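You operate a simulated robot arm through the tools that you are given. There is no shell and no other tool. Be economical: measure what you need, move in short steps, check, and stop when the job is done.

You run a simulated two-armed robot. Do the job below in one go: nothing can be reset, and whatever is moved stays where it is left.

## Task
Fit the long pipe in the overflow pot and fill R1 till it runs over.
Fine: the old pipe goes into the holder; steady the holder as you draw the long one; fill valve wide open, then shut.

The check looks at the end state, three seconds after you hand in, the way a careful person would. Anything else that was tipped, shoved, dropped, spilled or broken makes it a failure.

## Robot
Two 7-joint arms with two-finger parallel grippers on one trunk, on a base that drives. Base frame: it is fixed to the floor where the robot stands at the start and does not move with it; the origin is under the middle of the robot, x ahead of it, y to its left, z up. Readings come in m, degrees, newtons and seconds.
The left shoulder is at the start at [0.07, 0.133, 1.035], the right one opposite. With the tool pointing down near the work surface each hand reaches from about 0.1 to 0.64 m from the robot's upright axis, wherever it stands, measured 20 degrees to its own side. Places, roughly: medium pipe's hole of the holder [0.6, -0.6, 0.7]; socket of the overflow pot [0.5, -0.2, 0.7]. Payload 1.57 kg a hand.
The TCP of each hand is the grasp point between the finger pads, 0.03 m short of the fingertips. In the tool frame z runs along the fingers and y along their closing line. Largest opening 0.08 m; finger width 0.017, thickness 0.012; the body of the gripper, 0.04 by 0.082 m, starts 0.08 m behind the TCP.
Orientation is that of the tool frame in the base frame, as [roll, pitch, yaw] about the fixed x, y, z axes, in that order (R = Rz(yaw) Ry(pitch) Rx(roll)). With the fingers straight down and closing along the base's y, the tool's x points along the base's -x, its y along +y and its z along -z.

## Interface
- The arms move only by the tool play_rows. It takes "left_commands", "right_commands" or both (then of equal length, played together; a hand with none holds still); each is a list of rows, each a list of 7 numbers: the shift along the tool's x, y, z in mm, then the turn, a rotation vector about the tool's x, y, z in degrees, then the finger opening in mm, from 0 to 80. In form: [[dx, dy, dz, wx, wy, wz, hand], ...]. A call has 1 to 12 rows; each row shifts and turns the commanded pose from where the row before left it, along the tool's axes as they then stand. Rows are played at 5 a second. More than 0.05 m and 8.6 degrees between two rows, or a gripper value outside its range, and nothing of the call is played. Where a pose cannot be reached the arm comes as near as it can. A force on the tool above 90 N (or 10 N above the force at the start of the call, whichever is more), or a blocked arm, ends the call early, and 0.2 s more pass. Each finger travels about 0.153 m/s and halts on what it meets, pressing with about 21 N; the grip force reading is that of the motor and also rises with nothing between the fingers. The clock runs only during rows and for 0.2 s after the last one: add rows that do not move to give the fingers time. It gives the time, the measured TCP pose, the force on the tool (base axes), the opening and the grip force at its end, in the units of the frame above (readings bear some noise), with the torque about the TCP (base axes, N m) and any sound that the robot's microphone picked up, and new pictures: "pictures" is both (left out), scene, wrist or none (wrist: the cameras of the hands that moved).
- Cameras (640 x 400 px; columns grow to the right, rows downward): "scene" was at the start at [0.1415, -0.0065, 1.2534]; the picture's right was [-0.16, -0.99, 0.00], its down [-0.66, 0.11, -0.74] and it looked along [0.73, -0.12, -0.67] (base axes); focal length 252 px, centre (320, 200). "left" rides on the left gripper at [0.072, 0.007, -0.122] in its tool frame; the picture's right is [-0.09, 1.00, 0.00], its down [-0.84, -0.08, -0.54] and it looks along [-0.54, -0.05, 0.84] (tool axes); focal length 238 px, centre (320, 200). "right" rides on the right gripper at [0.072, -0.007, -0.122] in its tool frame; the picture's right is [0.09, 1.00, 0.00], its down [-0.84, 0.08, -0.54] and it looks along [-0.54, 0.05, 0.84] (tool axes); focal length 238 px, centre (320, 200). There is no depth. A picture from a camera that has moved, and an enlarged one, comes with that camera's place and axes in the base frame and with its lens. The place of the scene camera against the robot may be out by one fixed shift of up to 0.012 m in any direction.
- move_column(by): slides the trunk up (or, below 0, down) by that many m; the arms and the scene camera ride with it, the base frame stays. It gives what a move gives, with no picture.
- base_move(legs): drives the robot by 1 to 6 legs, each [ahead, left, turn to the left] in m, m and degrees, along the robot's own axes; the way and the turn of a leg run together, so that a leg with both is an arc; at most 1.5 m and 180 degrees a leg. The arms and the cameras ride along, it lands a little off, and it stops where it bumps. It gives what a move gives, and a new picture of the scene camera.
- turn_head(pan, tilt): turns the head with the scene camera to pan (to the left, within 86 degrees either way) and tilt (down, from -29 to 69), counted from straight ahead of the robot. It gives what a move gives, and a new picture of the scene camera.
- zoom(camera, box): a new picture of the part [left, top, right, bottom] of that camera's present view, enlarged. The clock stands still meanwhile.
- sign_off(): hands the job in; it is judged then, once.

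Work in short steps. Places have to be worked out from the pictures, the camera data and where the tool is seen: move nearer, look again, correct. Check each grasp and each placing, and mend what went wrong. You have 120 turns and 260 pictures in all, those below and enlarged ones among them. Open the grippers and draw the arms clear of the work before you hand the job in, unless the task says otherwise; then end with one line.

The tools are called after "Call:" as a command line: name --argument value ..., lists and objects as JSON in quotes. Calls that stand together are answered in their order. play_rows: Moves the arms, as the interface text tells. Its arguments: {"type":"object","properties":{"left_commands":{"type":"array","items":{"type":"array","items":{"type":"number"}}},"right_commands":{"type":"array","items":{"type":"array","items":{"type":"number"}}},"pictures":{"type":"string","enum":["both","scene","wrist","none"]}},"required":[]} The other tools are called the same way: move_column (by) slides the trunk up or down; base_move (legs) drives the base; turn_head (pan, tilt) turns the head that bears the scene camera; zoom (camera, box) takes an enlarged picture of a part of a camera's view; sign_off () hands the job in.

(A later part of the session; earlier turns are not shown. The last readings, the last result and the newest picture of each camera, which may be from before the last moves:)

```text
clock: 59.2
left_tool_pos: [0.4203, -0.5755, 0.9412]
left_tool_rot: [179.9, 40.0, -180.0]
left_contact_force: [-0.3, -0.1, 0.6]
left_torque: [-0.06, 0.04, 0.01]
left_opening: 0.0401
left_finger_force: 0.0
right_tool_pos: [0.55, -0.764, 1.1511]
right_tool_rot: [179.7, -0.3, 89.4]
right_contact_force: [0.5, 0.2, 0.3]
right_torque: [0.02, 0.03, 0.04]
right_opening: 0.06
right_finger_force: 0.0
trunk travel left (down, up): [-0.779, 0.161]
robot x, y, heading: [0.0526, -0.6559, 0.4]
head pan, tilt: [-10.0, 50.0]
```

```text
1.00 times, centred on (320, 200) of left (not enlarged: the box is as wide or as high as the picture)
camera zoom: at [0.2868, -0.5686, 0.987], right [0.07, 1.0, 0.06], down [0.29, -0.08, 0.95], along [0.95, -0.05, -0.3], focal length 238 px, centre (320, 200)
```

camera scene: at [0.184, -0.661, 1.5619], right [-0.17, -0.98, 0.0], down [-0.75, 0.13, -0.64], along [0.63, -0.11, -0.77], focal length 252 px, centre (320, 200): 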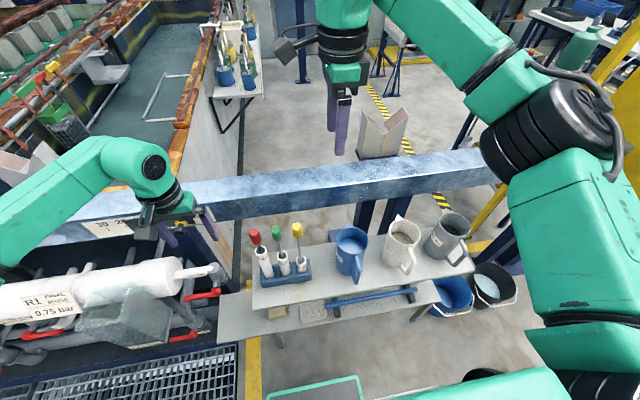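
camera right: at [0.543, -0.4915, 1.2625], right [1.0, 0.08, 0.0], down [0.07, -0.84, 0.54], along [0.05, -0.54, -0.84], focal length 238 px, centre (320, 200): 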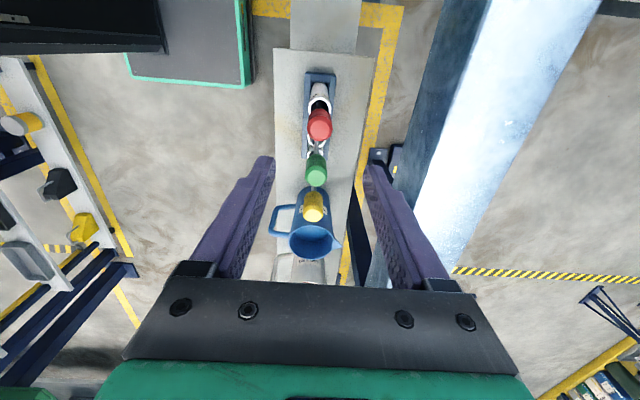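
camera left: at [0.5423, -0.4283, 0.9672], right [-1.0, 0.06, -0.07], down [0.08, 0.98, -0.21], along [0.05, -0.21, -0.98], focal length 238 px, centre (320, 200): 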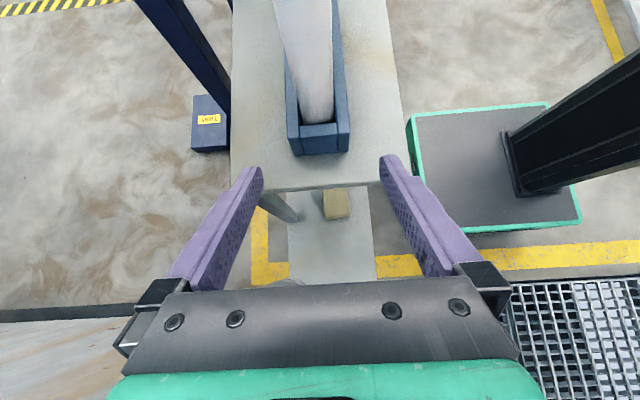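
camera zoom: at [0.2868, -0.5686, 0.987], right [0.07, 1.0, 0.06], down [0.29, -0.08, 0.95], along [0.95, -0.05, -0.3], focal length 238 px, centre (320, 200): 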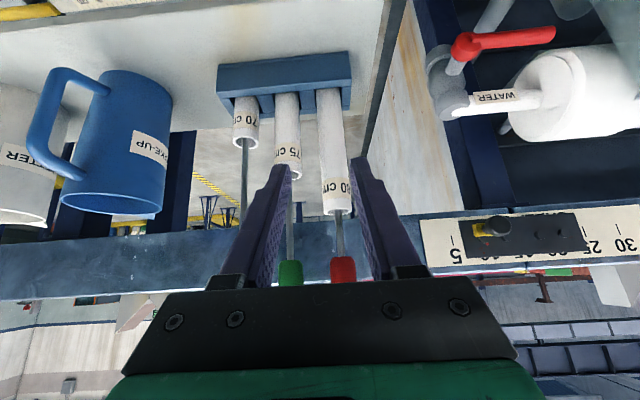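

I approach the front rail, stopping about 25 mm above it.

Call:
play_rows --left_commands '[[3, 0, 38, 0, 0, 0, 40], [3, 0, 38, 0, 0, 0, 40], [3, 0, 38, 0, 0, 0, 40], [4, 0, 38, 0, 0, 0, 40], [0, 0, 0, 0, 0, 0, 40], [0, 0, 0, 0, 0, 0, 40]]'

Call:
zoom --camera "scene" --box '[180, 170, 360, 290]'

```text
clock: 60.6
left_tool_pos: [0.5087, -0.5752, 0.8128]
left_tool_rot: [179.9, 40.0, -179.9]
left_contact_force: [0.1, -0.8, 0.1]
left_torque: [-0.02, -0.03, 0.03]
left_opening: 0.0401
left_finger_force: 0.1
right_tool_pos: [0.549, -0.7638, 1.1511]
right_tool_rot: [179.8, -0.3, 89.4]
right_contact_force: [0.0, -0.5, 0.2]
right_torque: [0.0, -0.05, 0.02]
right_opening: 0.0602
right_finger_force: 0.1
trunk travel left (down, up): [-0.779, 0.161]
robot x, y, heading: [0.0499, -0.6505, -0.1]
head pan, tilt: [-10.0, 50.0]
camera scene: at [0.1838, -0.661, 1.412], right [-0.17, -0.98, 0.0], down [-0.75, 0.13, -0.64], along [0.63, -0.11, -0.77], focal length 252 px, centre (320, 200)
camera left: at [0.3753, -0.568, 0.8611], right [0.07, 1.0, 0.06], down [0.29, -0.08, 0.95], along [0.95, -0.05, -0.3], focal length 238 px, centre (320, 200)
```

scene: 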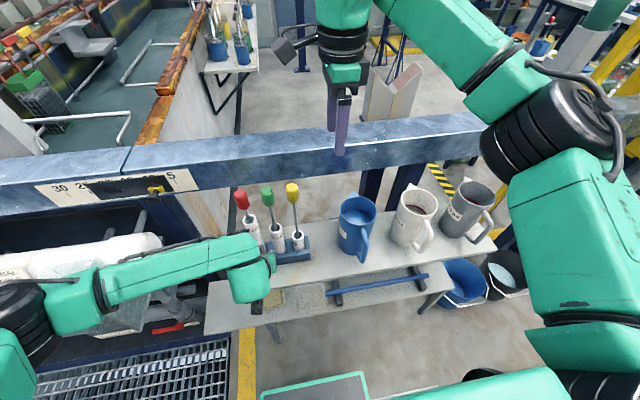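
left: 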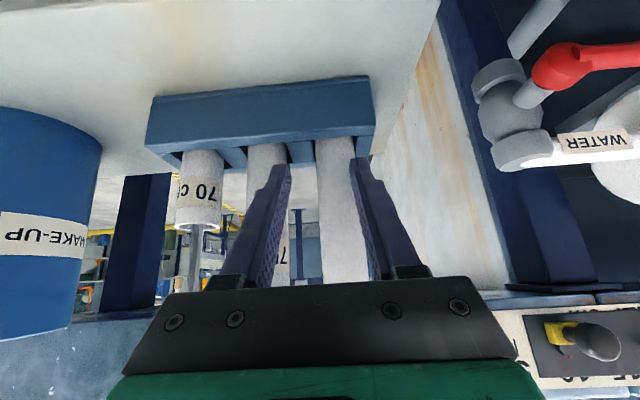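

```text
3.33 times, centred on (270, 230) of scene
camera zoom: at [0.1838, -0.661, 1.412], right [-0.17, -0.98, 0.0], down [-0.75, 0.13, -0.64], along [0.63, -0.11, -0.77], focal length 838 px, centre (487, 100)
```

zoom: 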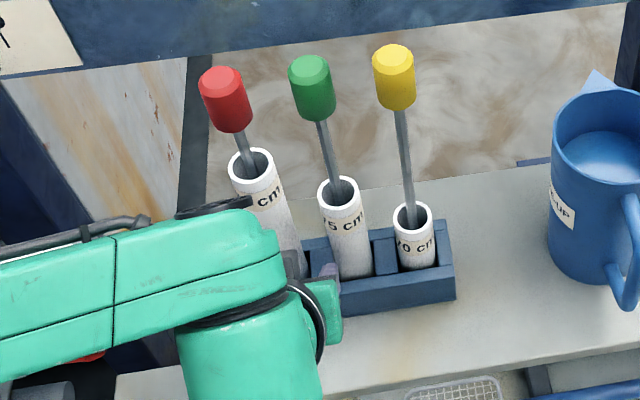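

Fingertips sit just above the front rail of the 80/75 slots. I press down in small steps under the force guard.

Call:
play_rows --left_commands '[[5, 0, 6, 0, 0, 0, 40], [5, 0, 6, 0, 0, 0, 40], [2, 0, 2.3, 0, 0, 0, 40], [2, 0, 2.3, 0, 0, 0, 40], [2, 0, 2.3, 0, 0, 0, 40], [2, 0, 2.3, 0, 0, 0, 40], [2, 0, 2.3, 0, 0, 0, 40]]' --pictures "wrist"

```text
clock: 62.2
left_tool_pos: [0.507, -0.5738, 0.7918]
left_tool_rot: [-179.9, 41.2, -179.8]
left_contact_force: [-0.5, 8.2, 53.2]
left_torque: [0.3, -0.68, -0.23]
left_opening: 0.0399
left_finger_force: 0.1
right_tool_pos: [0.5413, -0.7636, 1.1546]
right_tool_rot: [179.4, -0.4, 89.5]
right_contact_force: [0.1, -0.2, -0.6]
right_torque: [0.01, -0.02, -0.03]
right_opening: 0.0599
right_finger_force: 0.1
trunk travel left (down, up): [-0.779, 0.161]
robot x, y, heading: [0.0514, -0.6537, 0.1]
head pan, tilt: [-10.0, 50.0]
camera left: at [0.3733, -0.5685, 0.8371], right [0.07, 1.0, 0.06], down [0.27, -0.08, 0.96], along [0.96, -0.05, -0.28], focal length 238 px, centre (320, 200)
```

left: 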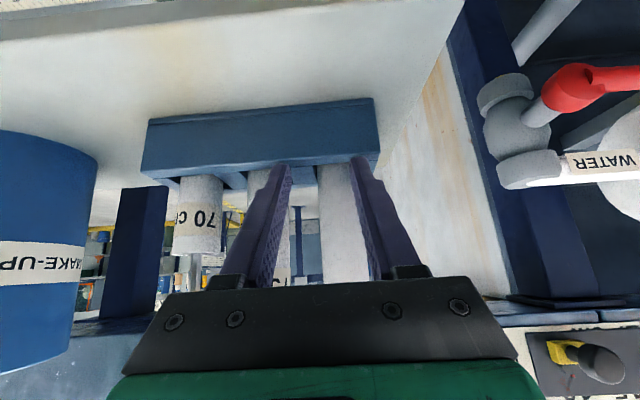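

Pressing at 53 N is more than needed. I back off to about 15 N.

Call:
play_rows --left_commands '[[-2, 0, -2.3, 0, 0, 0, 40], [-2, 0, -2.3, 0, 0, 0, 40], [0, 0, 0, 0, 0, 0, 40]]' --pictures "none"

Call:
zoom --camera "scene" --box '[180, 170, 360, 290]'

```text
clock: 63.0
left_tool_pos: [0.5067, -0.5763, 0.7923]
left_tool_rot: [179.9, 40.5, -179.8]
left_contact_force: [4.8, 3.9, 30.4]
left_torque: [0.09, -0.48, 0.35]
left_opening: 0.0399
left_finger_force: 0.1
right_tool_pos: [0.5456, -0.7639, 1.1529]
right_tool_rot: [179.5, -0.3, 89.4]
right_contact_force: [-0.6, -1.0, -0.2]
right_torque: [0.0, -0.02, -0.02]
right_opening: 0.0601
right_finger_force: 0.0
trunk travel left (down, up): [-0.779, 0.161]
robot x, y, heading: [0.0486, -0.6581, 0.1]
head pan, tilt: [-10.0, 50.0]
```

```text
3.33 times, centred on (270, 230) of scene
camera zoom: at [0.1795, -0.661, 1.4123], right [-0.17, -0.98, 0.0], down [-0.75, 0.13, -0.65], along [0.64, -0.11, -0.76], focal length 838 px, centre (487, 100)
```

zoom: 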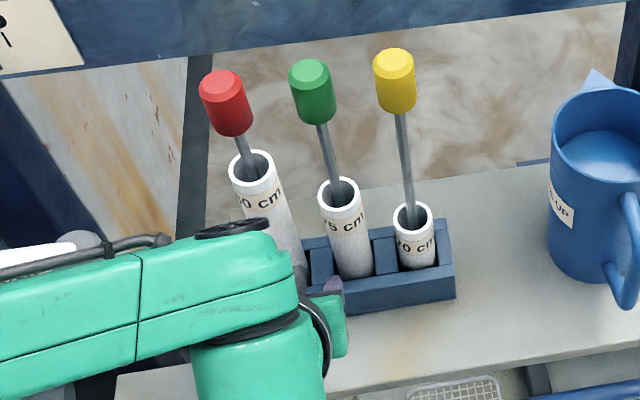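

I ease a little further and bring the right hand back over the red handle.

Call:
play_rows --left_commands '[[-1.5, 0, -1.8, 0, 0, 0, 40], [0, 0, 0, 0, 0, 0, 40], [0, 0, 0, 0, 0, 0, 40], [0, 0, 0, 0, 0, 0, 40], [0, 0, 0, 0, 0, 0, 40], [0, 0, 0, 0, 0, 0, 40]]' --right_commands '[[40, 0, 0, 0, 0, 0, 60], [40, 0, 0, 0, 0, 0, 60], [40, 0, 0, 0, 0, 0, 60], [40, 0, 0, 0, 0, 0, 60], [41, 0, 0, 0, 0, 0, 60], [0, 0, 0, 0, 0, 0, 60]]'

```text
clock: 64.4
left_tool_pos: [0.5055, -0.5762, 0.7921]
left_tool_rot: [179.8, 39.7, -179.9]
left_contact_force: [-2.9, 0.6, 11.8]
left_torque: [-0.25, -0.08, -0.02]
left_opening: 0.039
left_finger_force: 0.0
right_tool_pos: [0.5497, -0.5736, 1.1525]
right_tool_rot: [179.6, -0.4, 89.5]
right_contact_force: [-0.3, 0.6, 0.6]
right_torque: [-0.01, 0.03, 0.0]
right_opening: 0.0601
right_finger_force: 0.0
right hand out of reach, approached as far as the arm can: row 5
trunk travel left (down, up): [-0.779, 0.161]
robot x, y, heading: [0.0496, -0.6544, 0.1]
head pan, tilt: [-10.0, 50.0]
camera scene: at [0.1818, -0.663, 1.4121], right [-0.17, -0.98, 0.0], down [-0.75, 0.13, -0.64], along [0.63, -0.11, -0.77], focal length 252 px, centre (320, 200)
camera right: at [0.5416, -0.5031, 1.2753], right [1.0, 0.08, 0.01], down [0.07, -0.84, 0.54], along [0.05, -0.53, -0.84], focal length 238 px, centre (320, 200)
camera left: at [0.3718, -0.5694, 0.8393], right [0.07, 1.0, 0.06], down [0.3, -0.08, 0.95], along [0.95, -0.05, -0.3], focal length 238 px, centre (320, 200)
```

scene: 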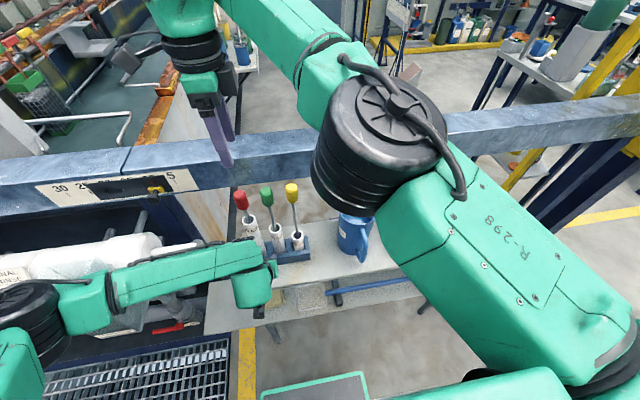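
right: 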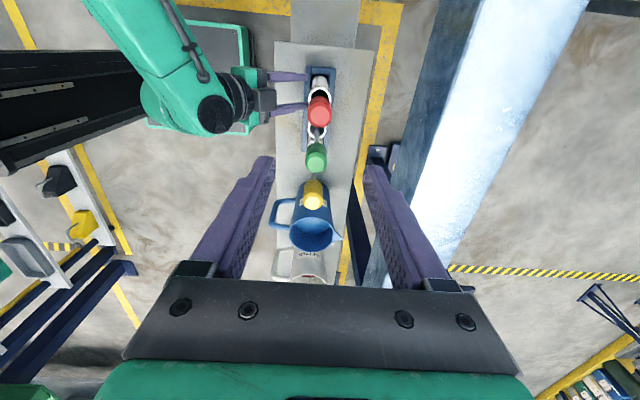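
left: 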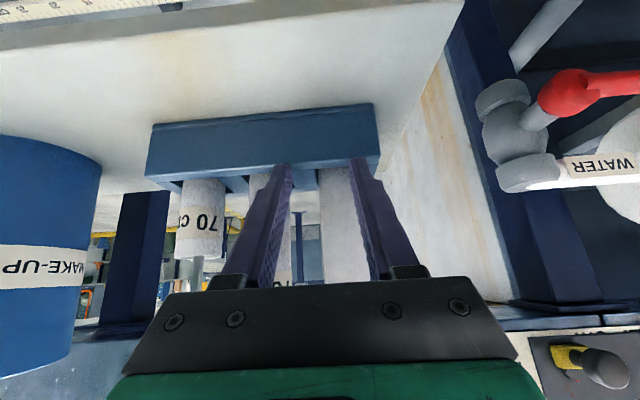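

The left hand presses at 12 N. Red is at about y≈-0.559; I drop the right hand to z≈1.08 while shifting onto it and recheck.

Call:
play_rows --right_commands '[[0, 0, 25, 0, 0, 0, 60], [7, 0, 25, 0, 0, 0, 60], [0, -1, 22, 0, 0, 0, 60], [0, 0, 0, 0, 0, 0, 60]]' --pictures "wrist"

```text
clock: 65.4
left_tool_pos: [0.5092, -0.5747, 0.793]
left_tool_rot: [179.9, 40.2, -179.8]
left_contact_force: [0.0, 0.6, -0.8]
left_torque: [-0.04, 0.0, -0.03]
left_opening: 0.04
left_finger_force: 0.1
right_tool_pos: [0.5516, -0.5666, 1.0808]
right_tool_rot: [179.8, -0.3, 89.6]
right_contact_force: [0.0, -0.9, 0.2]
right_torque: [0.01, 0.02, -0.02]
right_opening: 0.0599
right_finger_force: 0.0
trunk travel left (down, up): [-0.779, 0.161]
robot x, y, heading: [0.0484, -0.6555, 0.1]
head pan, tilt: [-10.0, 50.0]
camera right: at [0.5439, -0.4949, 1.2015], right [1.0, 0.08, 0.0], down [0.07, -0.84, 0.54], along [0.05, -0.54, -0.84], focal length 238 px, centre (320, 200)
```

right: 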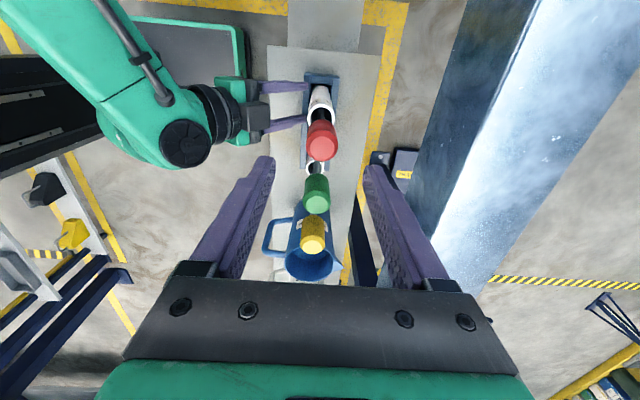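

Red is at y≈-0.5595. I shift +7 mm, descend to z≈1.008 and close, while the left hand presses 3 mm more.

Call:
play_rows --left_commands '[[1, 0, 1.2, 0, 0, 0, 40], [1, 0, 1.2, 0, 0, 0, 40], [0, 0, 0, 0, 0, 0, 40], [0, 0, 0, 0, 0, 0, 40], [0, 0, 0, 0, 0, 0, 40], [0, 0, 0, 0, 0, 0, 40], [0, 0, 0, 0, 0, 0, 40]]' --right_commands '[[7, 0, 15, 0, 0, 0, 60], [0, 0, 20, 0, 0, 0, 60], [0, 0, 20, 0, 0, 0, 60], [0, 0, 18, 0, 0, 0, 60], [0, 0, 0, 0, 0, 0, 60], [0, 0, 0, 0, 0, 0, 0], [0, 0, 0, 0, 0, 0, 0]]' --pictures "wrist"

```text
clock: 67.0
left_tool_pos: [0.5071, -0.5755, 0.7895]
left_tool_rot: [-179.9, 40.2, -179.9]
left_contact_force: [-4.5, 0.7, 13.9]
left_torque: [-0.25, -0.11, -0.1]
left_opening: 0.0397
left_finger_force: 0.1
right_tool_pos: [0.5489, -0.5578, 1.0075]
right_tool_rot: [179.6, -0.3, 89.5]
right_contact_force: [2.1, 0.4, -0.9]
right_torque: [0.12, -0.43, -0.03]
right_opening: 0.0262
right_finger_force: 21.2
trunk travel left (down, up): [-0.779, 0.161]
robot x, y, heading: [0.0491, -0.6558, 0.1]
head pan, tilt: [-10.0, 50.0]
camera right: at [0.542, -0.4872, 1.13], right [1.0, 0.08, 0.01], down [0.07, -0.84, 0.54], along [0.05, -0.54, -0.84], focal length 238 px, centre (320, 200)
camera left: at [0.3733, -0.5686, 0.8374], right [0.07, 1.0, 0.06], down [0.29, -0.08, 0.95], along [0.95, -0.05, -0.29], focal length 238 px, centre (320, 200)
```

right: 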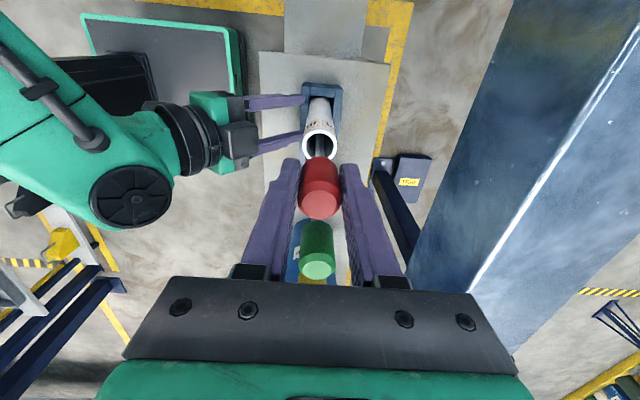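
left: 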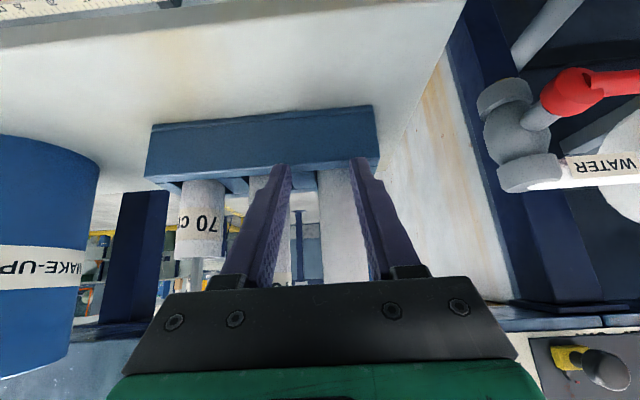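

Gripped at 26 mm with the holder pressed at 14 N. I draw the long pipe straight up in small steps.

Call:
play_rows --right_commands '[[0, 0, -6, 0, 0, 0, 0], [0, 0, -10, 0, 0, 0, 0], [0, 0, -12, 0, 0, 0, 0], [0, 0, -12, 0, 0, 0, 0], [0, 0, 0, 0, 0, 0, 0]]' --pictures "wrist"

```text
clock: 68.2
left_tool_pos: [0.5054, -0.5752, 0.7908]
left_tool_rot: [179.9, 40.1, -179.8]
left_contact_force: [-5.3, -0.2, 10.9]
left_torque: [-0.22, -0.02, -0.17]
left_opening: 0.0399
left_finger_force: 0.1
right_tool_pos: [0.5482, -0.5582, 1.0487]
right_tool_rot: [179.7, -0.2, 89.4]
right_contact_force: [-0.1, -0.4, -2.3]
right_torque: [-0.01, 0.1, -0.02]
right_opening: 0.0261
right_finger_force: 21.1
trunk travel left (down, up): [-0.779, 0.161]
robot x, y, heading: [0.0495, -0.6551, -0.1]
head pan, tilt: [-10.0, 50.0]
camera right: at [0.5412, -0.4873, 1.1705], right [1.0, 0.08, 0.01], down [0.07, -0.84, 0.54], along [0.05, -0.54, -0.84], focal length 238 px, centre (320, 200)
```

right: 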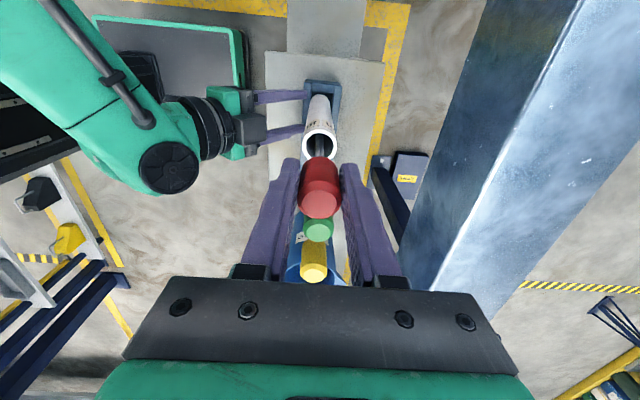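

Coming freely. I lift further until the bottom is clear of the holder.

Call:
play_rows --right_commands '[[0, 0, -15, 0, 0, 0, 0], [0, 0, -15, 0, 0, 0, 0], [0, 0, -15, 0, 0, 0, 0], [0, 0, -15, 0, 0, 0, 0], [0, 0, 0, 0, 0, 0, 0]]' --pictures "scene"

Call:
zoom --camera "scene" --box '[180, 130, 360, 290]'

```text
clock: 69.4
left_tool_pos: [0.5073, -0.5759, 0.7889]
left_tool_rot: [179.9, 40.0, -179.9]
left_contact_force: [-4.7, 0.0, 9.9]
left_torque: [-0.2, -0.03, -0.16]
left_opening: 0.0397
left_finger_force: 0.1
right_tool_pos: [0.5475, -0.5592, 1.1078]
right_tool_rot: [179.7, -0.3, 89.5]
right_contact_force: [1.2, 0.0, -1.8]
right_torque: [-0.04, -0.11, 0.0]
right_opening: 0.0262
right_finger_force: 21.4
trunk travel left (down, up): [-0.779, 0.161]
robot x, y, heading: [0.0511, -0.6562, -0.3]
head pan, tilt: [-10.0, 50.0]
camera scene: at [0.1816, -0.6613, 1.4122], right [-0.17, -0.98, 0.0], down [-0.75, 0.13, -0.64], along [0.63, -0.11, -0.77], focal length 252 px, centre (320, 200)
```

scene: 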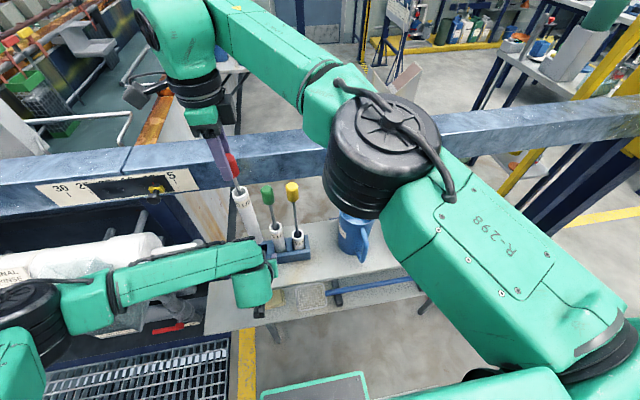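

```text
2.50 times, centred on (270, 210) of scene
camera zoom: at [0.1816, -0.6613, 1.4122], right [-0.17, -0.98, 0.0], down [-0.75, 0.13, -0.64], along [0.63, -0.11, -0.77], focal length 629 px, centre (445, 175)
```

zoom: 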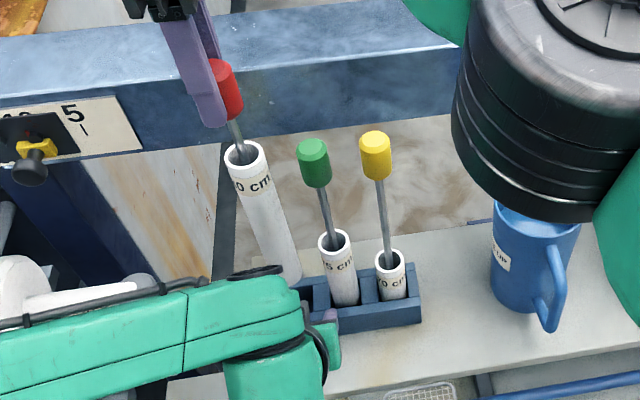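

The long pipe is out and the holder undisturbed. I withdraw the left hand up and back, then turn it upright.

Call:
play_rows --left_commands '[[-6, 0, -8, 0, 0, 0, 40], [-6, 0, -15, 0, 0, 0, 40], [0, 0, -40, 0, 0, 0, 40], [0, 0, -40, 0, 0, 0, 40], [0, 0, -40, 0, 0, 0, 40], [0, 0, -40, 0, 0, 0, 40], [0, 0, -20, 0, 8, 0, 40], [0, 0, -20, 0, 8, 0, 40], [0, 0, -20, 0, 8, 0, 40], [0, 0, -20, 0, 8, 0, 40], [0, 0, 0, 0, 8, 0, 40], [0, 0, 0, 0, 0, 0, 40]]' --pictures "scene"

Call:
zoom --camera "scene" --box '[180, 130, 360, 290]'

```text
clock: 72.0
left_tool_pos: [0.3626, -0.575, 1.0083]
left_tool_rot: [-180.0, 0.2, -179.9]
left_contact_force: [0.2, 0.5, -0.6]
left_torque: [0.0, -0.01, 0.04]
left_opening: 0.0398
left_finger_force: 0.1
right_tool_pos: [0.549, -0.5592, 1.1063]
right_tool_rot: [179.9, -0.3, 89.5]
right_contact_force: [-0.1, -0.9, -1.9]
right_torque: [-0.04, 0.07, 0.0]
right_opening: 0.0263
right_finger_force: 21.2
trunk travel left (down, up): [-0.779, 0.161]
robot x, y, heading: [0.049, -0.6534, -0.1]
head pan, tilt: [-10.0, 50.0]
camera scene: at [0.1839, -0.6609, 1.412], right [-0.17, -0.98, 0.0], down [-0.75, 0.13, -0.64], along [0.63, -0.11, -0.77], focal length 252 px, centre (320, 200)
```

scene: 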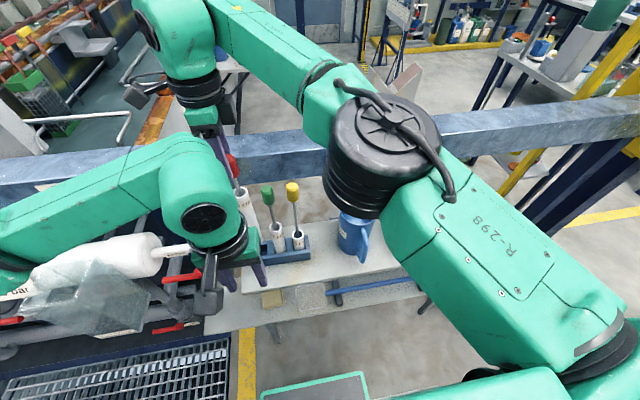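

```text
2.50 times, centred on (270, 210) of scene
camera zoom: at [0.1839, -0.6609, 1.412], right [-0.17, -0.98, 0.0], down [-0.75, 0.13, -0.64], along [0.63, -0.11, -0.77], focal length 629 px, centre (445, 175)
```

zoom: 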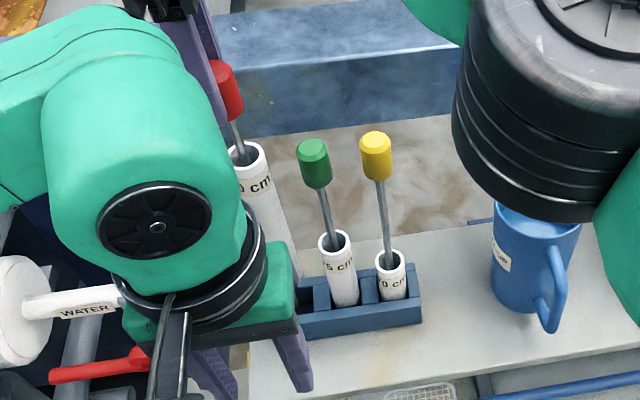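

I move the left hand out to the left and pull the right hand (with the pipe) back to x≈0.48.

Call:
play_rows --left_commands '[[0, 45, 0, 0, 0, 0, 40], [0, 45, 0, 0, 0, 0, 40], [0, 45, 0, 0, 0, 0, 40], [0, 45, 0, 0, 0, 0, 40], [0, 45, 0, 0, 0, 0, 40], [0, 45, 0, 0, 0, 0, 40], [0, 0, 0, 0, 0, 0, 40], [0, 0, 0, 0, 0, 0, 40]]' --right_commands '[[0, 0, 0, 0, 0, 0, 0], [0, 0, 0, 0, 0, 0, 0], [0, 0, 0, 0, 0, 0, 0], [0, 0, 0, 0, 0, 0, 0], [0, -20, 0, 0, 0, 0, 0], [0, -25, 0, 0, 0, 0, 0], [0, -25, 0, 0, 0, 0, 0], [0, 0, 0, 0, 0, 0, 0]]' --pictures "none"

Call:
move_column --by 0.11

Call:
base_move --legs '[[0, 0.36, 0]]'

```text
clock: 73.8
left_tool_pos: [0.3611, -0.3069, 1.0067]
left_tool_rot: [-179.9, 0.1, -179.9]
left_contact_force: [0.1, -0.3, -0.1]
left_torque: [0.0, -0.01, 0.01]
left_opening: 0.0401
left_finger_force: 0.0
right_tool_pos: [0.4807, -0.5572, 1.1062]
right_tool_rot: [179.8, -0.3, 89.5]
right_contact_force: [0.7, -0.3, -3.0]
right_torque: [-0.01, 0.11, 0.05]
right_opening: 0.0264
right_finger_force: 21.1
trunk travel left (down, up): [-0.779, 0.161]
robot x, y, heading: [0.0495, -0.6529, -0.2]
head pan, tilt: [-10.0, 50.0]
```

```text
clock: 75.2
left_tool_pos: [0.3619, -0.307, 1.1177]
left_tool_rot: [-180.0, 0.0, -179.9]
left_contact_force: [0.2, 1.0, -0.5]
left_torque: [-0.04, 0.01, 0.01]
left_opening: 0.04
left_finger_force: 0.0
right_tool_pos: [0.4795, -0.5577, 1.2163]
right_tool_rot: [179.9, -0.2, 89.5]
right_contact_force: [0.2, 0.6, -1.4]
right_torque: [-0.01, 0.14, -0.02]
right_opening: 0.0264
right_finger_force: 20.9
trunk travel left (down, up): [-0.889, 0.051]
robot x, y, heading: [0.0507, -0.657, -0.1]
head pan, tilt: [-10.0, 50.0]
```

```text
clock: 77.5
left_tool_pos: [0.3626, 0.0481, 1.1168]
left_tool_rot: [179.8, 0.0, -179.9]
left_contact_force: [-0.6, -1.1, 0.0]
left_torque: [-0.01, 0.02, 0.0]
left_opening: 0.04
left_finger_force: 0.0
right_tool_pos: [0.4808, -0.2031, 1.2166]
right_tool_rot: [179.7, -0.4, 89.4]
right_contact_force: [0.7, 0.4, -1.2]
right_torque: [0.0, -0.08, 0.03]
right_opening: 0.0261
right_finger_force: 21.2
trunk travel left (down, up): [-0.889, 0.051]
robot x, y, heading: [0.0496, -0.2973, -0.0]
head pan, tilt: [-10.0, 50.0]
camera scene: at [0.1846, -0.3068, 1.5219], right [-0.18, -0.98, 0.0], down [-0.75, 0.14, -0.64], along [0.63, -0.11, -0.77], focal length 252 px, centre (320, 200)
```

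scene: 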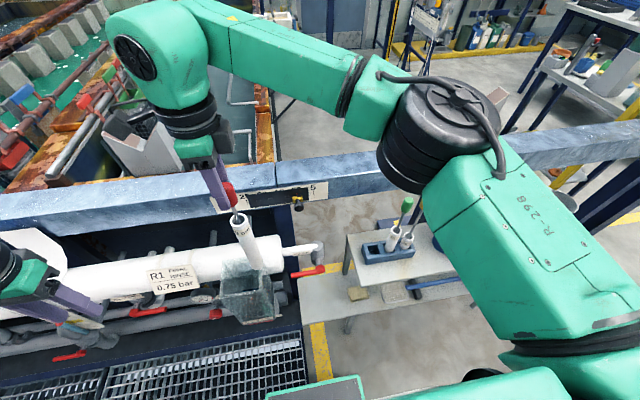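

I move the pipe over the socket reference (0.479,-0.1545) and inspect before lowering.

Call:
play_rows --right_commands '[[25, 0, 0, 0, 0, 0, 0], [23, -1, 10, 0, 0, 0, 0], [0, 0, 10, 0, 0, 0, 0], [0, 0, 0, 0, 0, 0, 0]]' --pictures "wrist"

Call:
zoom --camera "right" --box '[250, 30, 400, 180]'

Call:
zoom --camera "scene" --box '[180, 200, 320, 340]'

```text
clock: 78.5
left_tool_pos: [0.3618, 0.0496, 1.1165]
left_tool_rot: [-179.9, 0.0, -179.9]
left_contact_force: [0.0, 0.6, 0.3]
left_torque: [-0.03, 0.01, -0.01]
left_opening: 0.0398
left_finger_force: 0.0
right_tool_pos: [0.4806, -0.1528, 1.197]
right_tool_rot: [179.8, -0.4, 89.4]
right_contact_force: [-0.6, -0.5, -1.2]
right_torque: [0.0, 0.05, -0.01]
right_opening: 0.0262
right_finger_force: 20.6
trunk travel left (down, up): [-0.889, 0.051]
robot x, y, heading: [0.0494, -0.296, -0.2]
head pan, tilt: [-10.0, 50.0]
camera right: at [0.4743, -0.0818, 1.3181], right [1.0, 0.08, 0.0], down [0.07, -0.84, 0.54], along [0.05, -0.54, -0.84], focal length 238 px, centre (320, 200)
```

right: 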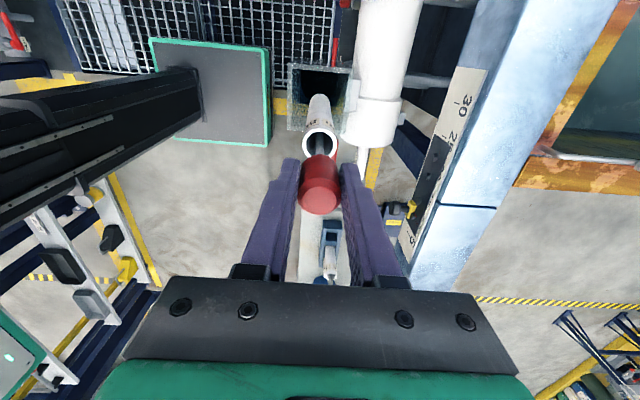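

```text
2.67 times, centred on (325, 105) of right
camera zoom: at [0.4743, -0.0818, 1.3181], right [1.0, 0.08, 0.0], down [0.07, -0.84, 0.54], along [0.05, -0.54, -0.84], focal length 636 px, centre (307, 453)
```

zoom: 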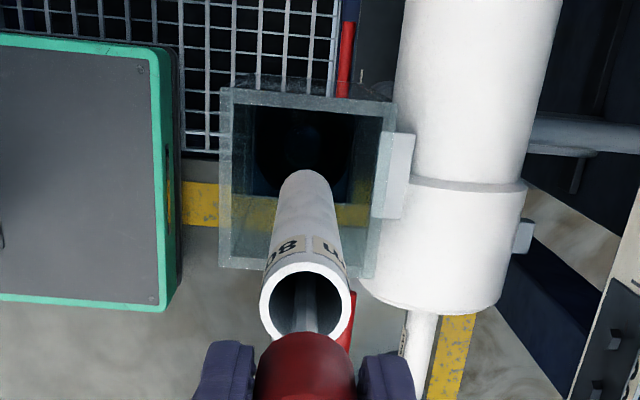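

```text
2.86 times, centred on (250, 270) of scene
camera zoom: at [0.1848, -0.3041, 1.5219], right [-0.18, -0.98, 0.0], down [-0.75, 0.13, -0.64], along [0.63, -0.11, -0.77], focal length 718 px, centre (520, 0)
```

zoom: 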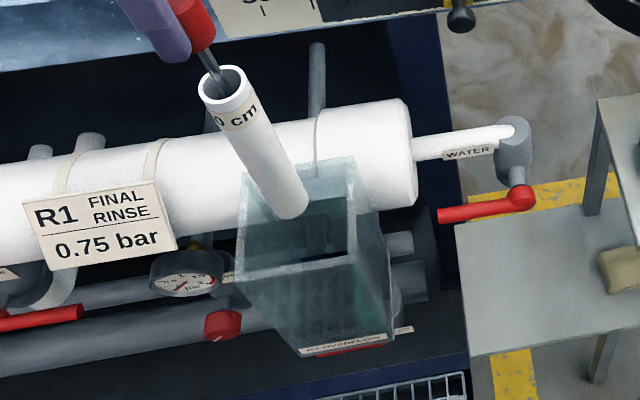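

The pipe bottom is inside the pot's outline. I adjust 1.5 mm and lower into the pot, stopping well above the seat.

Call:
play_rows --right_commands '[[-1.5, -1, 25, 0, 0, 0, 0], [0, 0, 30, 0, 0, 0, 0], [0, 0, 30, 0, 0, 0, 0], [0, 0, 30, 0, 0, 0, 0], [0, 0, 25, 0, 0, 0, 0], [0, 0, 20, 0, 0, 0, 0], [0, 0, 0, 0, 0, 0, 0], [0, 0, 0, 0, 0, 0, 0]]' --pictures "wrist"

Call:
zoom --camera "right" --box '[240, 50, 410, 200]'

Call:
zoom --camera "scene" --box '[180, 200, 320, 340]'

```text
clock: 80.3
left_tool_pos: [0.3615, 0.0505, 1.1157]
left_tool_rot: [180.0, 0.0, -179.9]
left_contact_force: [0.4, -0.6, -0.3]
left_torque: [0.0, -0.02, 0.01]
left_opening: 0.0401
left_finger_force: 0.1
right_tool_pos: [0.4806, -0.1541, 1.0373]
right_tool_rot: [179.8, -0.3, 89.3]
right_contact_force: [0.8, -0.1, -1.6]
right_torque: [0.03, 0.75, -0.01]
right_opening: 0.0262
right_finger_force: 20.9
trunk travel left (down, up): [-0.889, 0.051]
robot x, y, heading: [0.0504, -0.2993, -0.1]
head pan, tilt: [-10.0, 50.0]
camera right: at [0.4736, -0.0826, 1.1588], right [1.0, 0.08, 0.0], down [0.07, -0.84, 0.54], along [0.05, -0.54, -0.84], focal length 238 px, centre (320, 200)
```

right: 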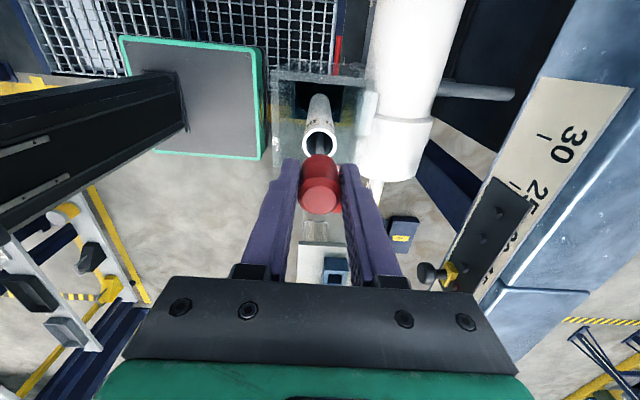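

```text
2.67 times, centred on (325, 125) of right
camera zoom: at [0.4736, -0.0826, 1.1588], right [1.0, 0.08, 0.0], down [0.07, -0.84, 0.54], along [0.05, -0.54, -0.84], focal length 636 px, centre (307, 400)
```

zoom: 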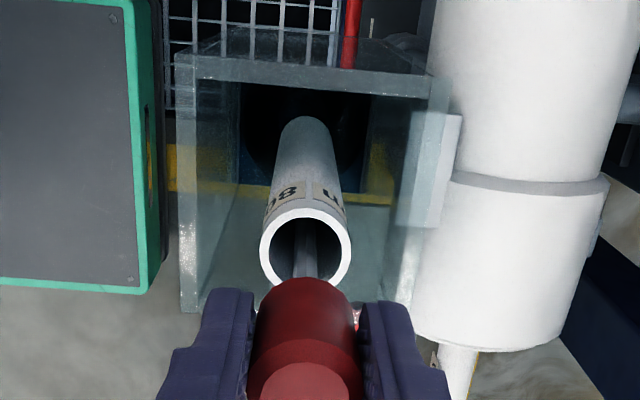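

```text
2.86 times, centred on (250, 270) of scene
camera zoom: at [0.1846, -0.3038, 1.5219], right [-0.18, -0.98, 0.0], down [-0.75, 0.13, -0.64], along [0.63, -0.11, -0.77], focal length 718 px, centre (520, 0)
```

zoom: 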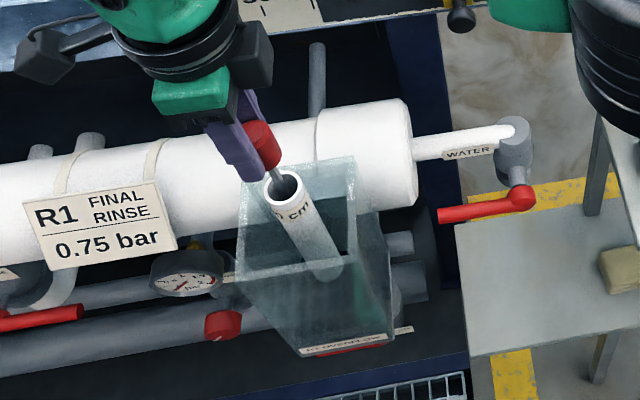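

The torque reading is odd; I wait a moment to read it again at rest.

Call:
play_rows --right_commands '[[0, 0, 0, 0, 0, 0, 0], [0, 0, 0, 0, 0, 0, 0]]' --pictures "none"

```text
clock: 80.9
left_tool_pos: [0.3625, 0.0504, 1.1163]
left_tool_rot: [180.0, 0.0, -179.9]
left_contact_force: [0.6, 0.3, -0.7]
left_torque: [0.04, -0.01, 0.0]
left_opening: 0.04
left_finger_force: 0.1
right_tool_pos: [0.4797, -0.1525, 1.0373]
right_tool_rot: [179.7, -0.3, 89.4]
right_contact_force: [0.2, -0.1, -1.4]
right_torque: [-0.02, -0.04, 0.0]
right_opening: 0.0264
right_finger_force: 21.2
trunk travel left (down, up): [-0.889, 0.051]
robot x, y, heading: [0.0509, -0.2923, 0.0]
head pan, tilt: [-10.0, 50.0]
```

It was only a swing. I keep lowering slowly toward the socket.

Call:
play_rows --right_commands '[[-1, 0, 15, 0, 0, 0, 0], [0, 0, 12, 0, 0, 0, 0], [0, 0, 10, 0, 0, 0, 0], [0, 0, 8, 0, 0, 0, 0], [0, 0, 8, 0, 0, 0, 0], [0, 0, 0, 0, 0, 0, 0]]' --pictures "none"

Call:
zoom --camera "right" --box '[240, 50, 410, 200]'

```text
clock: 82.3
left_tool_pos: [0.3627, 0.0515, 1.1162]
left_tool_rot: [179.9, 0.0, -179.8]
left_contact_force: [0.4, -0.8, -0.4]
left_torque: [-0.02, -0.01, -0.01]
left_opening: 0.0399
left_finger_force: 0.1
right_tool_pos: [0.4803, -0.154, 0.9834]
right_tool_rot: [179.8, -0.3, 89.4]
right_contact_force: [0.1, 0.0, -0.5]
right_torque: [0.0, 0.05, -0.02]
right_opening: 0.0262
right_finger_force: 21.1
trunk travel left (down, up): [-0.889, 0.051]
robot x, y, heading: [0.0551, -0.296, -0.0]
head pan, tilt: [-10.0, 50.0]
```

```text
2.67 times, centred on (325, 125) of right
camera zoom: at [0.4735, -0.0833, 1.1055], right [1.0, 0.08, 0.0], down [0.07, -0.84, 0.54], along [0.05, -0.54, -0.84], focal length 636 px, centre (307, 400)
```

zoom: 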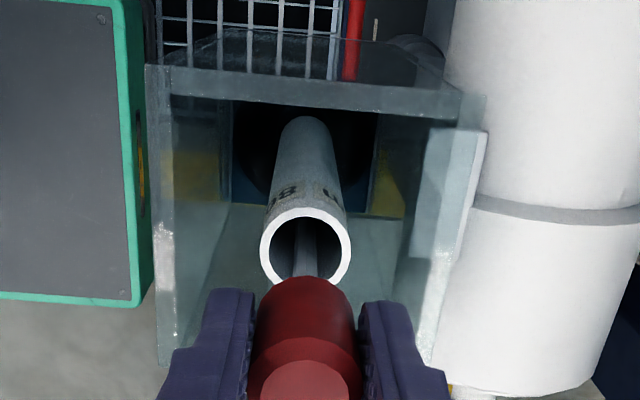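

Call:
play_rows --right_commands '[[0, -0.5, 8, 0, 0, 0, 0], [0, 0, 8, 0, 0, 0, 0], [0, 0, 8, 0, 0, 0, 0], [0, 0, 8, 0, 0, 0, 0], [0, 0, 6, 0, 0, 0, 0], [0, 0, 0, 0, 0, 0, 0]]' --pictures "none"

```text
clock: 83.7
left_tool_pos: [0.3619, 0.0505, 1.1168]
left_tool_rot: [-180.0, 0.0, -179.9]
left_contact_force: [0.1, 0.2, 0.0]
left_torque: [0.0, -0.03, 0.0]
left_opening: 0.0401
left_finger_force: 0.0
right_tool_pos: [0.4809, -0.1549, 0.9459]
right_tool_rot: [179.7, -0.3, 89.5]
right_contact_force: [0.2, -0.1, -1.6]
right_torque: [0.01, -0.04, 0.01]
right_opening: 0.0261
right_finger_force: 21.1
trunk travel left (down, up): [-0.889, 0.051]
robot x, y, heading: [0.0487, -0.2984, -0.2]
head pan, tilt: [-10.0, 50.0]
```

No contact yet at z=0.946, with the seat expected near 0.933. I go on in small steps until it seats.

Call:
play_rows --right_commands '[[0, -0.5, 5, 0, 0, 0, 0], [0, 0, 4, 0, 0, 0, 0], [0, 0, 3, 0, 0, 0, 0], [0, 0, 2, 0, 0, 0, 0], [0, 0, 0, 0, 0, 0, 0]]' --pictures "none"

Call:
zoom --camera "right" --box '[240, 50, 410, 200]'

```text
clock: 84.9
left_tool_pos: [0.3528, 0.0473, 1.1202]
left_tool_rot: [179.8, 0.7, -179.9]
left_contact_force: [0.0, 0.4, 0.9]
left_torque: [-0.02, 0.01, -0.01]
left_opening: 0.0398
left_finger_force: 0.0
right_tool_pos: [0.4748, -0.1558, 0.941]
right_tool_rot: [178.9, -0.8, 89.5]
right_contact_force: [4.4, 1.5, 80.5]
right_torque: [-0.03, -0.64, 0.07]
right_opening: 0.0259
right_finger_force: 21.2
trunk travel left (down, up): [-0.889, 0.051]
robot x, y, heading: [0.0469, -0.2977, 0.2]
head pan, tilt: [-10.0, 50.0]
```

```text
2.67 times, centred on (325, 125) of right
camera zoom: at [0.4663, -0.0846, 1.0638], right [1.0, 0.08, 0.02], down [0.06, -0.85, 0.53], along [0.06, -0.53, -0.85], focal length 636 px, centre (307, 400)
```

zoom: 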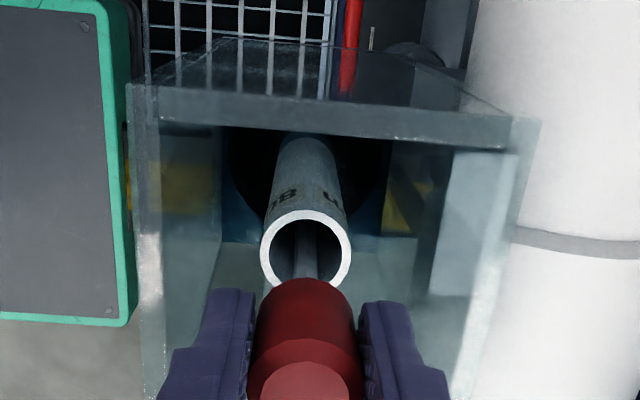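

80 N at z=0.941 is 8 mm above the expected seat, so the pipe is probably standing on the socket rim. I back up 12 mm and look.

Call:
play_rows --right_commands '[[0, 0, -8, 0, 0, 0, 0], [0, 0, -10, 0, 0, 0, 0], [0, 0, 0, 0, 0, 0, 0], [0, 0, 0, 0, 0, 0, 0]]' --pictures "none"

Call:
zoom --camera "right" --box '[260, 70, 380, 180]'

Call:
zoom --camera "scene" --box '[200, 230, 300, 330]'

```text
clock: 85.9
left_tool_pos: [0.3619, 0.0499, 1.116]
left_tool_rot: [179.9, 0.0, -180.0]
left_contact_force: [0.2, -0.4, -0.8]
left_torque: [0.01, 0.0, -0.02]
left_opening: 0.0399
left_finger_force: 0.0
right_tool_pos: [0.4792, -0.1564, 0.949]
right_tool_rot: [179.9, -0.1, 89.4]
right_contact_force: [-0.4, -1.1, -1.8]
right_torque: [-0.66, 0.3, 0.01]
right_opening: 0.0263
right_finger_force: 20.8
trunk travel left (down, up): [-0.889, 0.051]
robot x, y, heading: [0.056, -0.2959, -0.2]
head pan, tilt: [-10.0, 50.0]
```

```text
3.64 times, centred on (320, 125) of right
camera zoom: at [0.4728, -0.0842, 1.0703], right [1.0, 0.08, 0.0], down [0.07, -0.84, 0.54], along [0.05, -0.54, -0.84], focal length 867 px, centre (320, 473)
```

zoom: 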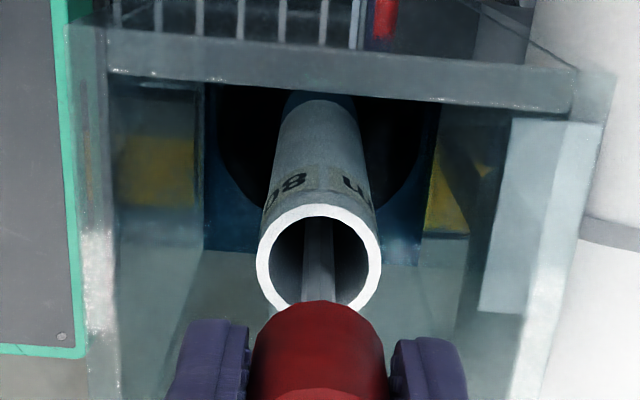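

```text
4.00 times, centred on (250, 280) of scene
camera zoom: at [0.1845, -0.3038, 1.5218], right [-0.18, -0.98, 0.0], down [-0.75, 0.13, -0.64], along [0.63, -0.11, -0.77], focal length 1006 px, centre (600, -120)
```

zoom: 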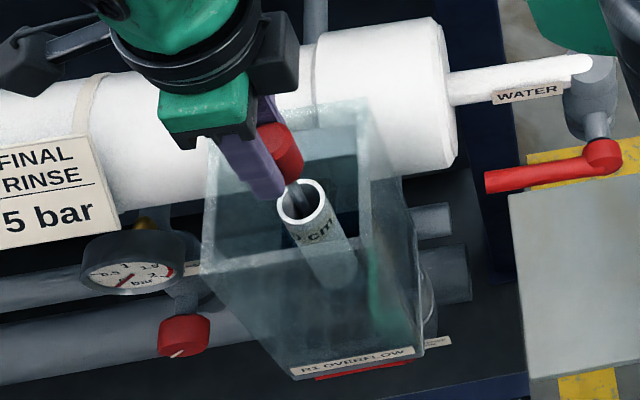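

I use the left camera to look at the pot from the side.

Call:
zoom --camera "left" --box '[0, 0, 640, 400]'

Call:
zoom --camera "scene" --box '[230, 260, 290, 320]'

```text
1.00 times, centred on (320, 200) of left (not enlarged: the box is as wide or as high as the picture)
camera zoom: at [0.2905, 0.0572, 1.2382], right [0.09, 1.0, 0.0], down [0.84, -0.08, 0.54], along [0.54, -0.05, -0.84], focal length 238 px, centre (320, 200)
```

zoom: 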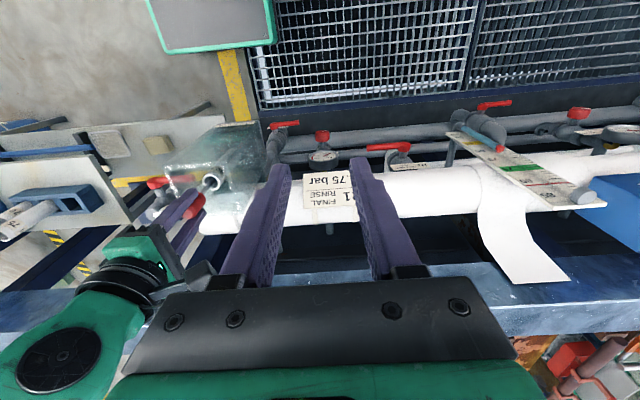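

```text
6.67 times, centred on (260, 290) of scene
camera zoom: at [0.1845, -0.3038, 1.5218], right [-0.18, -0.98, 0.0], down [-0.75, 0.13, -0.64], along [0.63, -0.11, -0.77], focal length 1676 px, centre (720, -400)
```

zoom: 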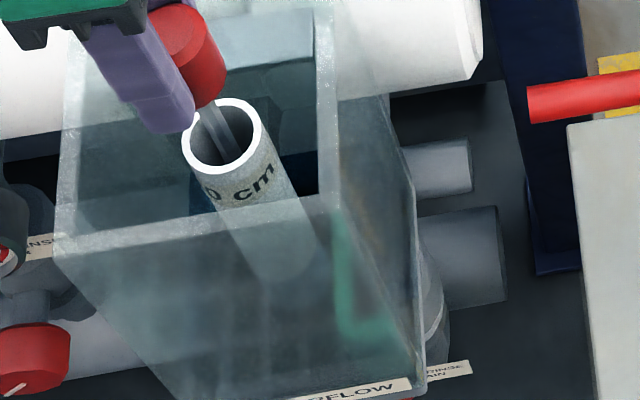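

Call:
zoom --camera "left" --box '[140, 110, 290, 230]'

Call:
zoom --camera "left" --box '[420, 80, 640, 220]'

```text
3.33 times, centred on (215, 170) of left
camera zoom: at [0.2905, 0.0572, 1.2382], right [0.09, 1.0, 0.0], down [0.84, -0.08, 0.54], along [0.54, -0.05, -0.84], focal length 794 px, centre (670, 300)
```

zoom: 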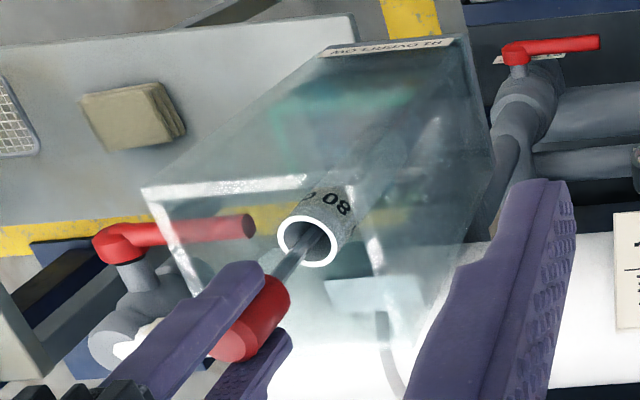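

```text
2.86 times, centred on (530, 150) of left
camera zoom: at [0.2905, 0.0572, 1.2382], right [0.09, 1.0, 0.0], down [0.84, -0.08, 0.54], along [0.54, -0.05, -0.84], focal length 681 px, centre (-280, 343)
```

zoom: 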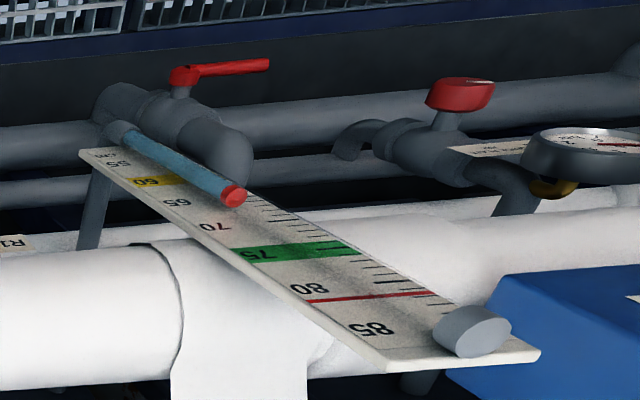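

The level gauge now reads about 68 (it was 75 before I drew the old pipe), so the seat is letting water out. I test whether the pipe bottom is captured in the socket by nudging ±4 mm sideways.

Call:
play_rows --right_commands '[[0, 2, 0, 0, 0, 0, 0], [0, 2, 0, 0, 0, 0, 0], [0, 0, 0, 0, 0, 0, 0]]' --pictures "none"

Call:
play_rows --right_commands '[[0, -4, 0, 0, 0, 0, 0], [0, -4, 0, 0, 0, 0, 0], [0, 0, 0, 0, 0, 0, 0]]' --pictures "none"

Call:
play_rows --right_commands '[[4, 4, 0, 0, 0, 0, 0], [0, 0, 0, 0, 0, 0, 0]]' --pictures "none"

Call:
play_rows --right_commands '[[-4, 0, 0, 0, 0, 0, 0], [-4, 0, 0, 0, 0, 0, 0], [0, 0, 0, 0, 0, 0, 0]]' --pictures "none"

```text
clock: 86.7
left_tool_pos: [0.3606, 0.0495, 1.1171]
left_tool_rot: [179.9, 0.1, -179.9]
left_contact_force: [0.3, -0.6, -0.1]
left_torque: [0.0, -0.04, 0.02]
left_opening: 0.0402
left_finger_force: 0.1
right_tool_pos: [0.4836, -0.1545, 0.9494]
right_tool_rot: [179.9, -0.2, 89.4]
right_contact_force: [-2.5, -1.5, -2.3]
right_torque: [-0.46, 0.73, 0.02]
right_opening: 0.0265
right_finger_force: 21.5
trunk travel left (down, up): [-0.889, 0.051]
robot x, y, heading: [0.0505, -0.2985, -0.3]
head pan, tilt: [-10.0, 50.0]
```

```text
clock: 87.5
left_tool_pos: [0.3645, 0.05, 1.1158]
left_tool_rot: [-180.0, 0.0, -180.0]
left_contact_force: [-0.3, 0.6, -0.8]
left_torque: [0.0, 0.01, -0.01]
left_opening: 0.0399
left_finger_force: 0.0
right_tool_pos: [0.4758, -0.1546, 0.9501]
right_tool_rot: [179.7, -0.3, 89.4]
right_contact_force: [2.5, 0.4, -1.1]
right_torque: [0.14, -0.65, 0.01]
right_opening: 0.0263
right_finger_force: 20.5
trunk travel left (down, up): [-0.889, 0.051]
robot x, y, heading: [0.0505, -0.2983, -0.2]
head pan, tilt: [-10.0, 50.0]
```

```text
clock: 88.1
left_tool_pos: [0.3623, 0.0492, 1.1164]
left_tool_rot: [179.9, 0.0, -179.9]
left_contact_force: [-1.0, -0.3, -0.4]
left_torque: [-0.05, -0.02, 0.02]
left_opening: 0.0398
left_finger_force: 0.1
right_tool_pos: [0.4795, -0.1503, 0.95]
right_tool_rot: [179.9, -0.4, 89.3]
right_contact_force: [-1.0, -2.8, -1.7]
right_torque: [-0.58, 0.24, 0.01]
right_opening: 0.0259
right_finger_force: 21.4
trunk travel left (down, up): [-0.889, 0.051]
robot x, y, heading: [0.0467, -0.2988, -0.3]
head pan, tilt: [-10.0, 50.0]
```

```text
clock: 88.9
left_tool_pos: [0.3621, 0.0511, 1.1173]
left_tool_rot: [-179.9, 0.0, -179.9]
left_contact_force: [-0.9, -0.3, 0.8]
left_torque: [0.01, 0.02, -0.03]
left_opening: 0.0398
left_finger_force: 0.1
right_tool_pos: [0.4788, -0.1578, 0.9481]
right_tool_rot: [179.9, -0.3, 89.5]
right_contact_force: [-0.1, 2.2, -0.1]
right_torque: [0.55, -0.15, 0.03]
right_opening: 0.0263
right_finger_force: 21.6
trunk travel left (down, up): [-0.889, 0.051]
robot x, y, heading: [0.049, -0.2973, 0.0]
head pan, tilt: [-10.0, 50.0]
```

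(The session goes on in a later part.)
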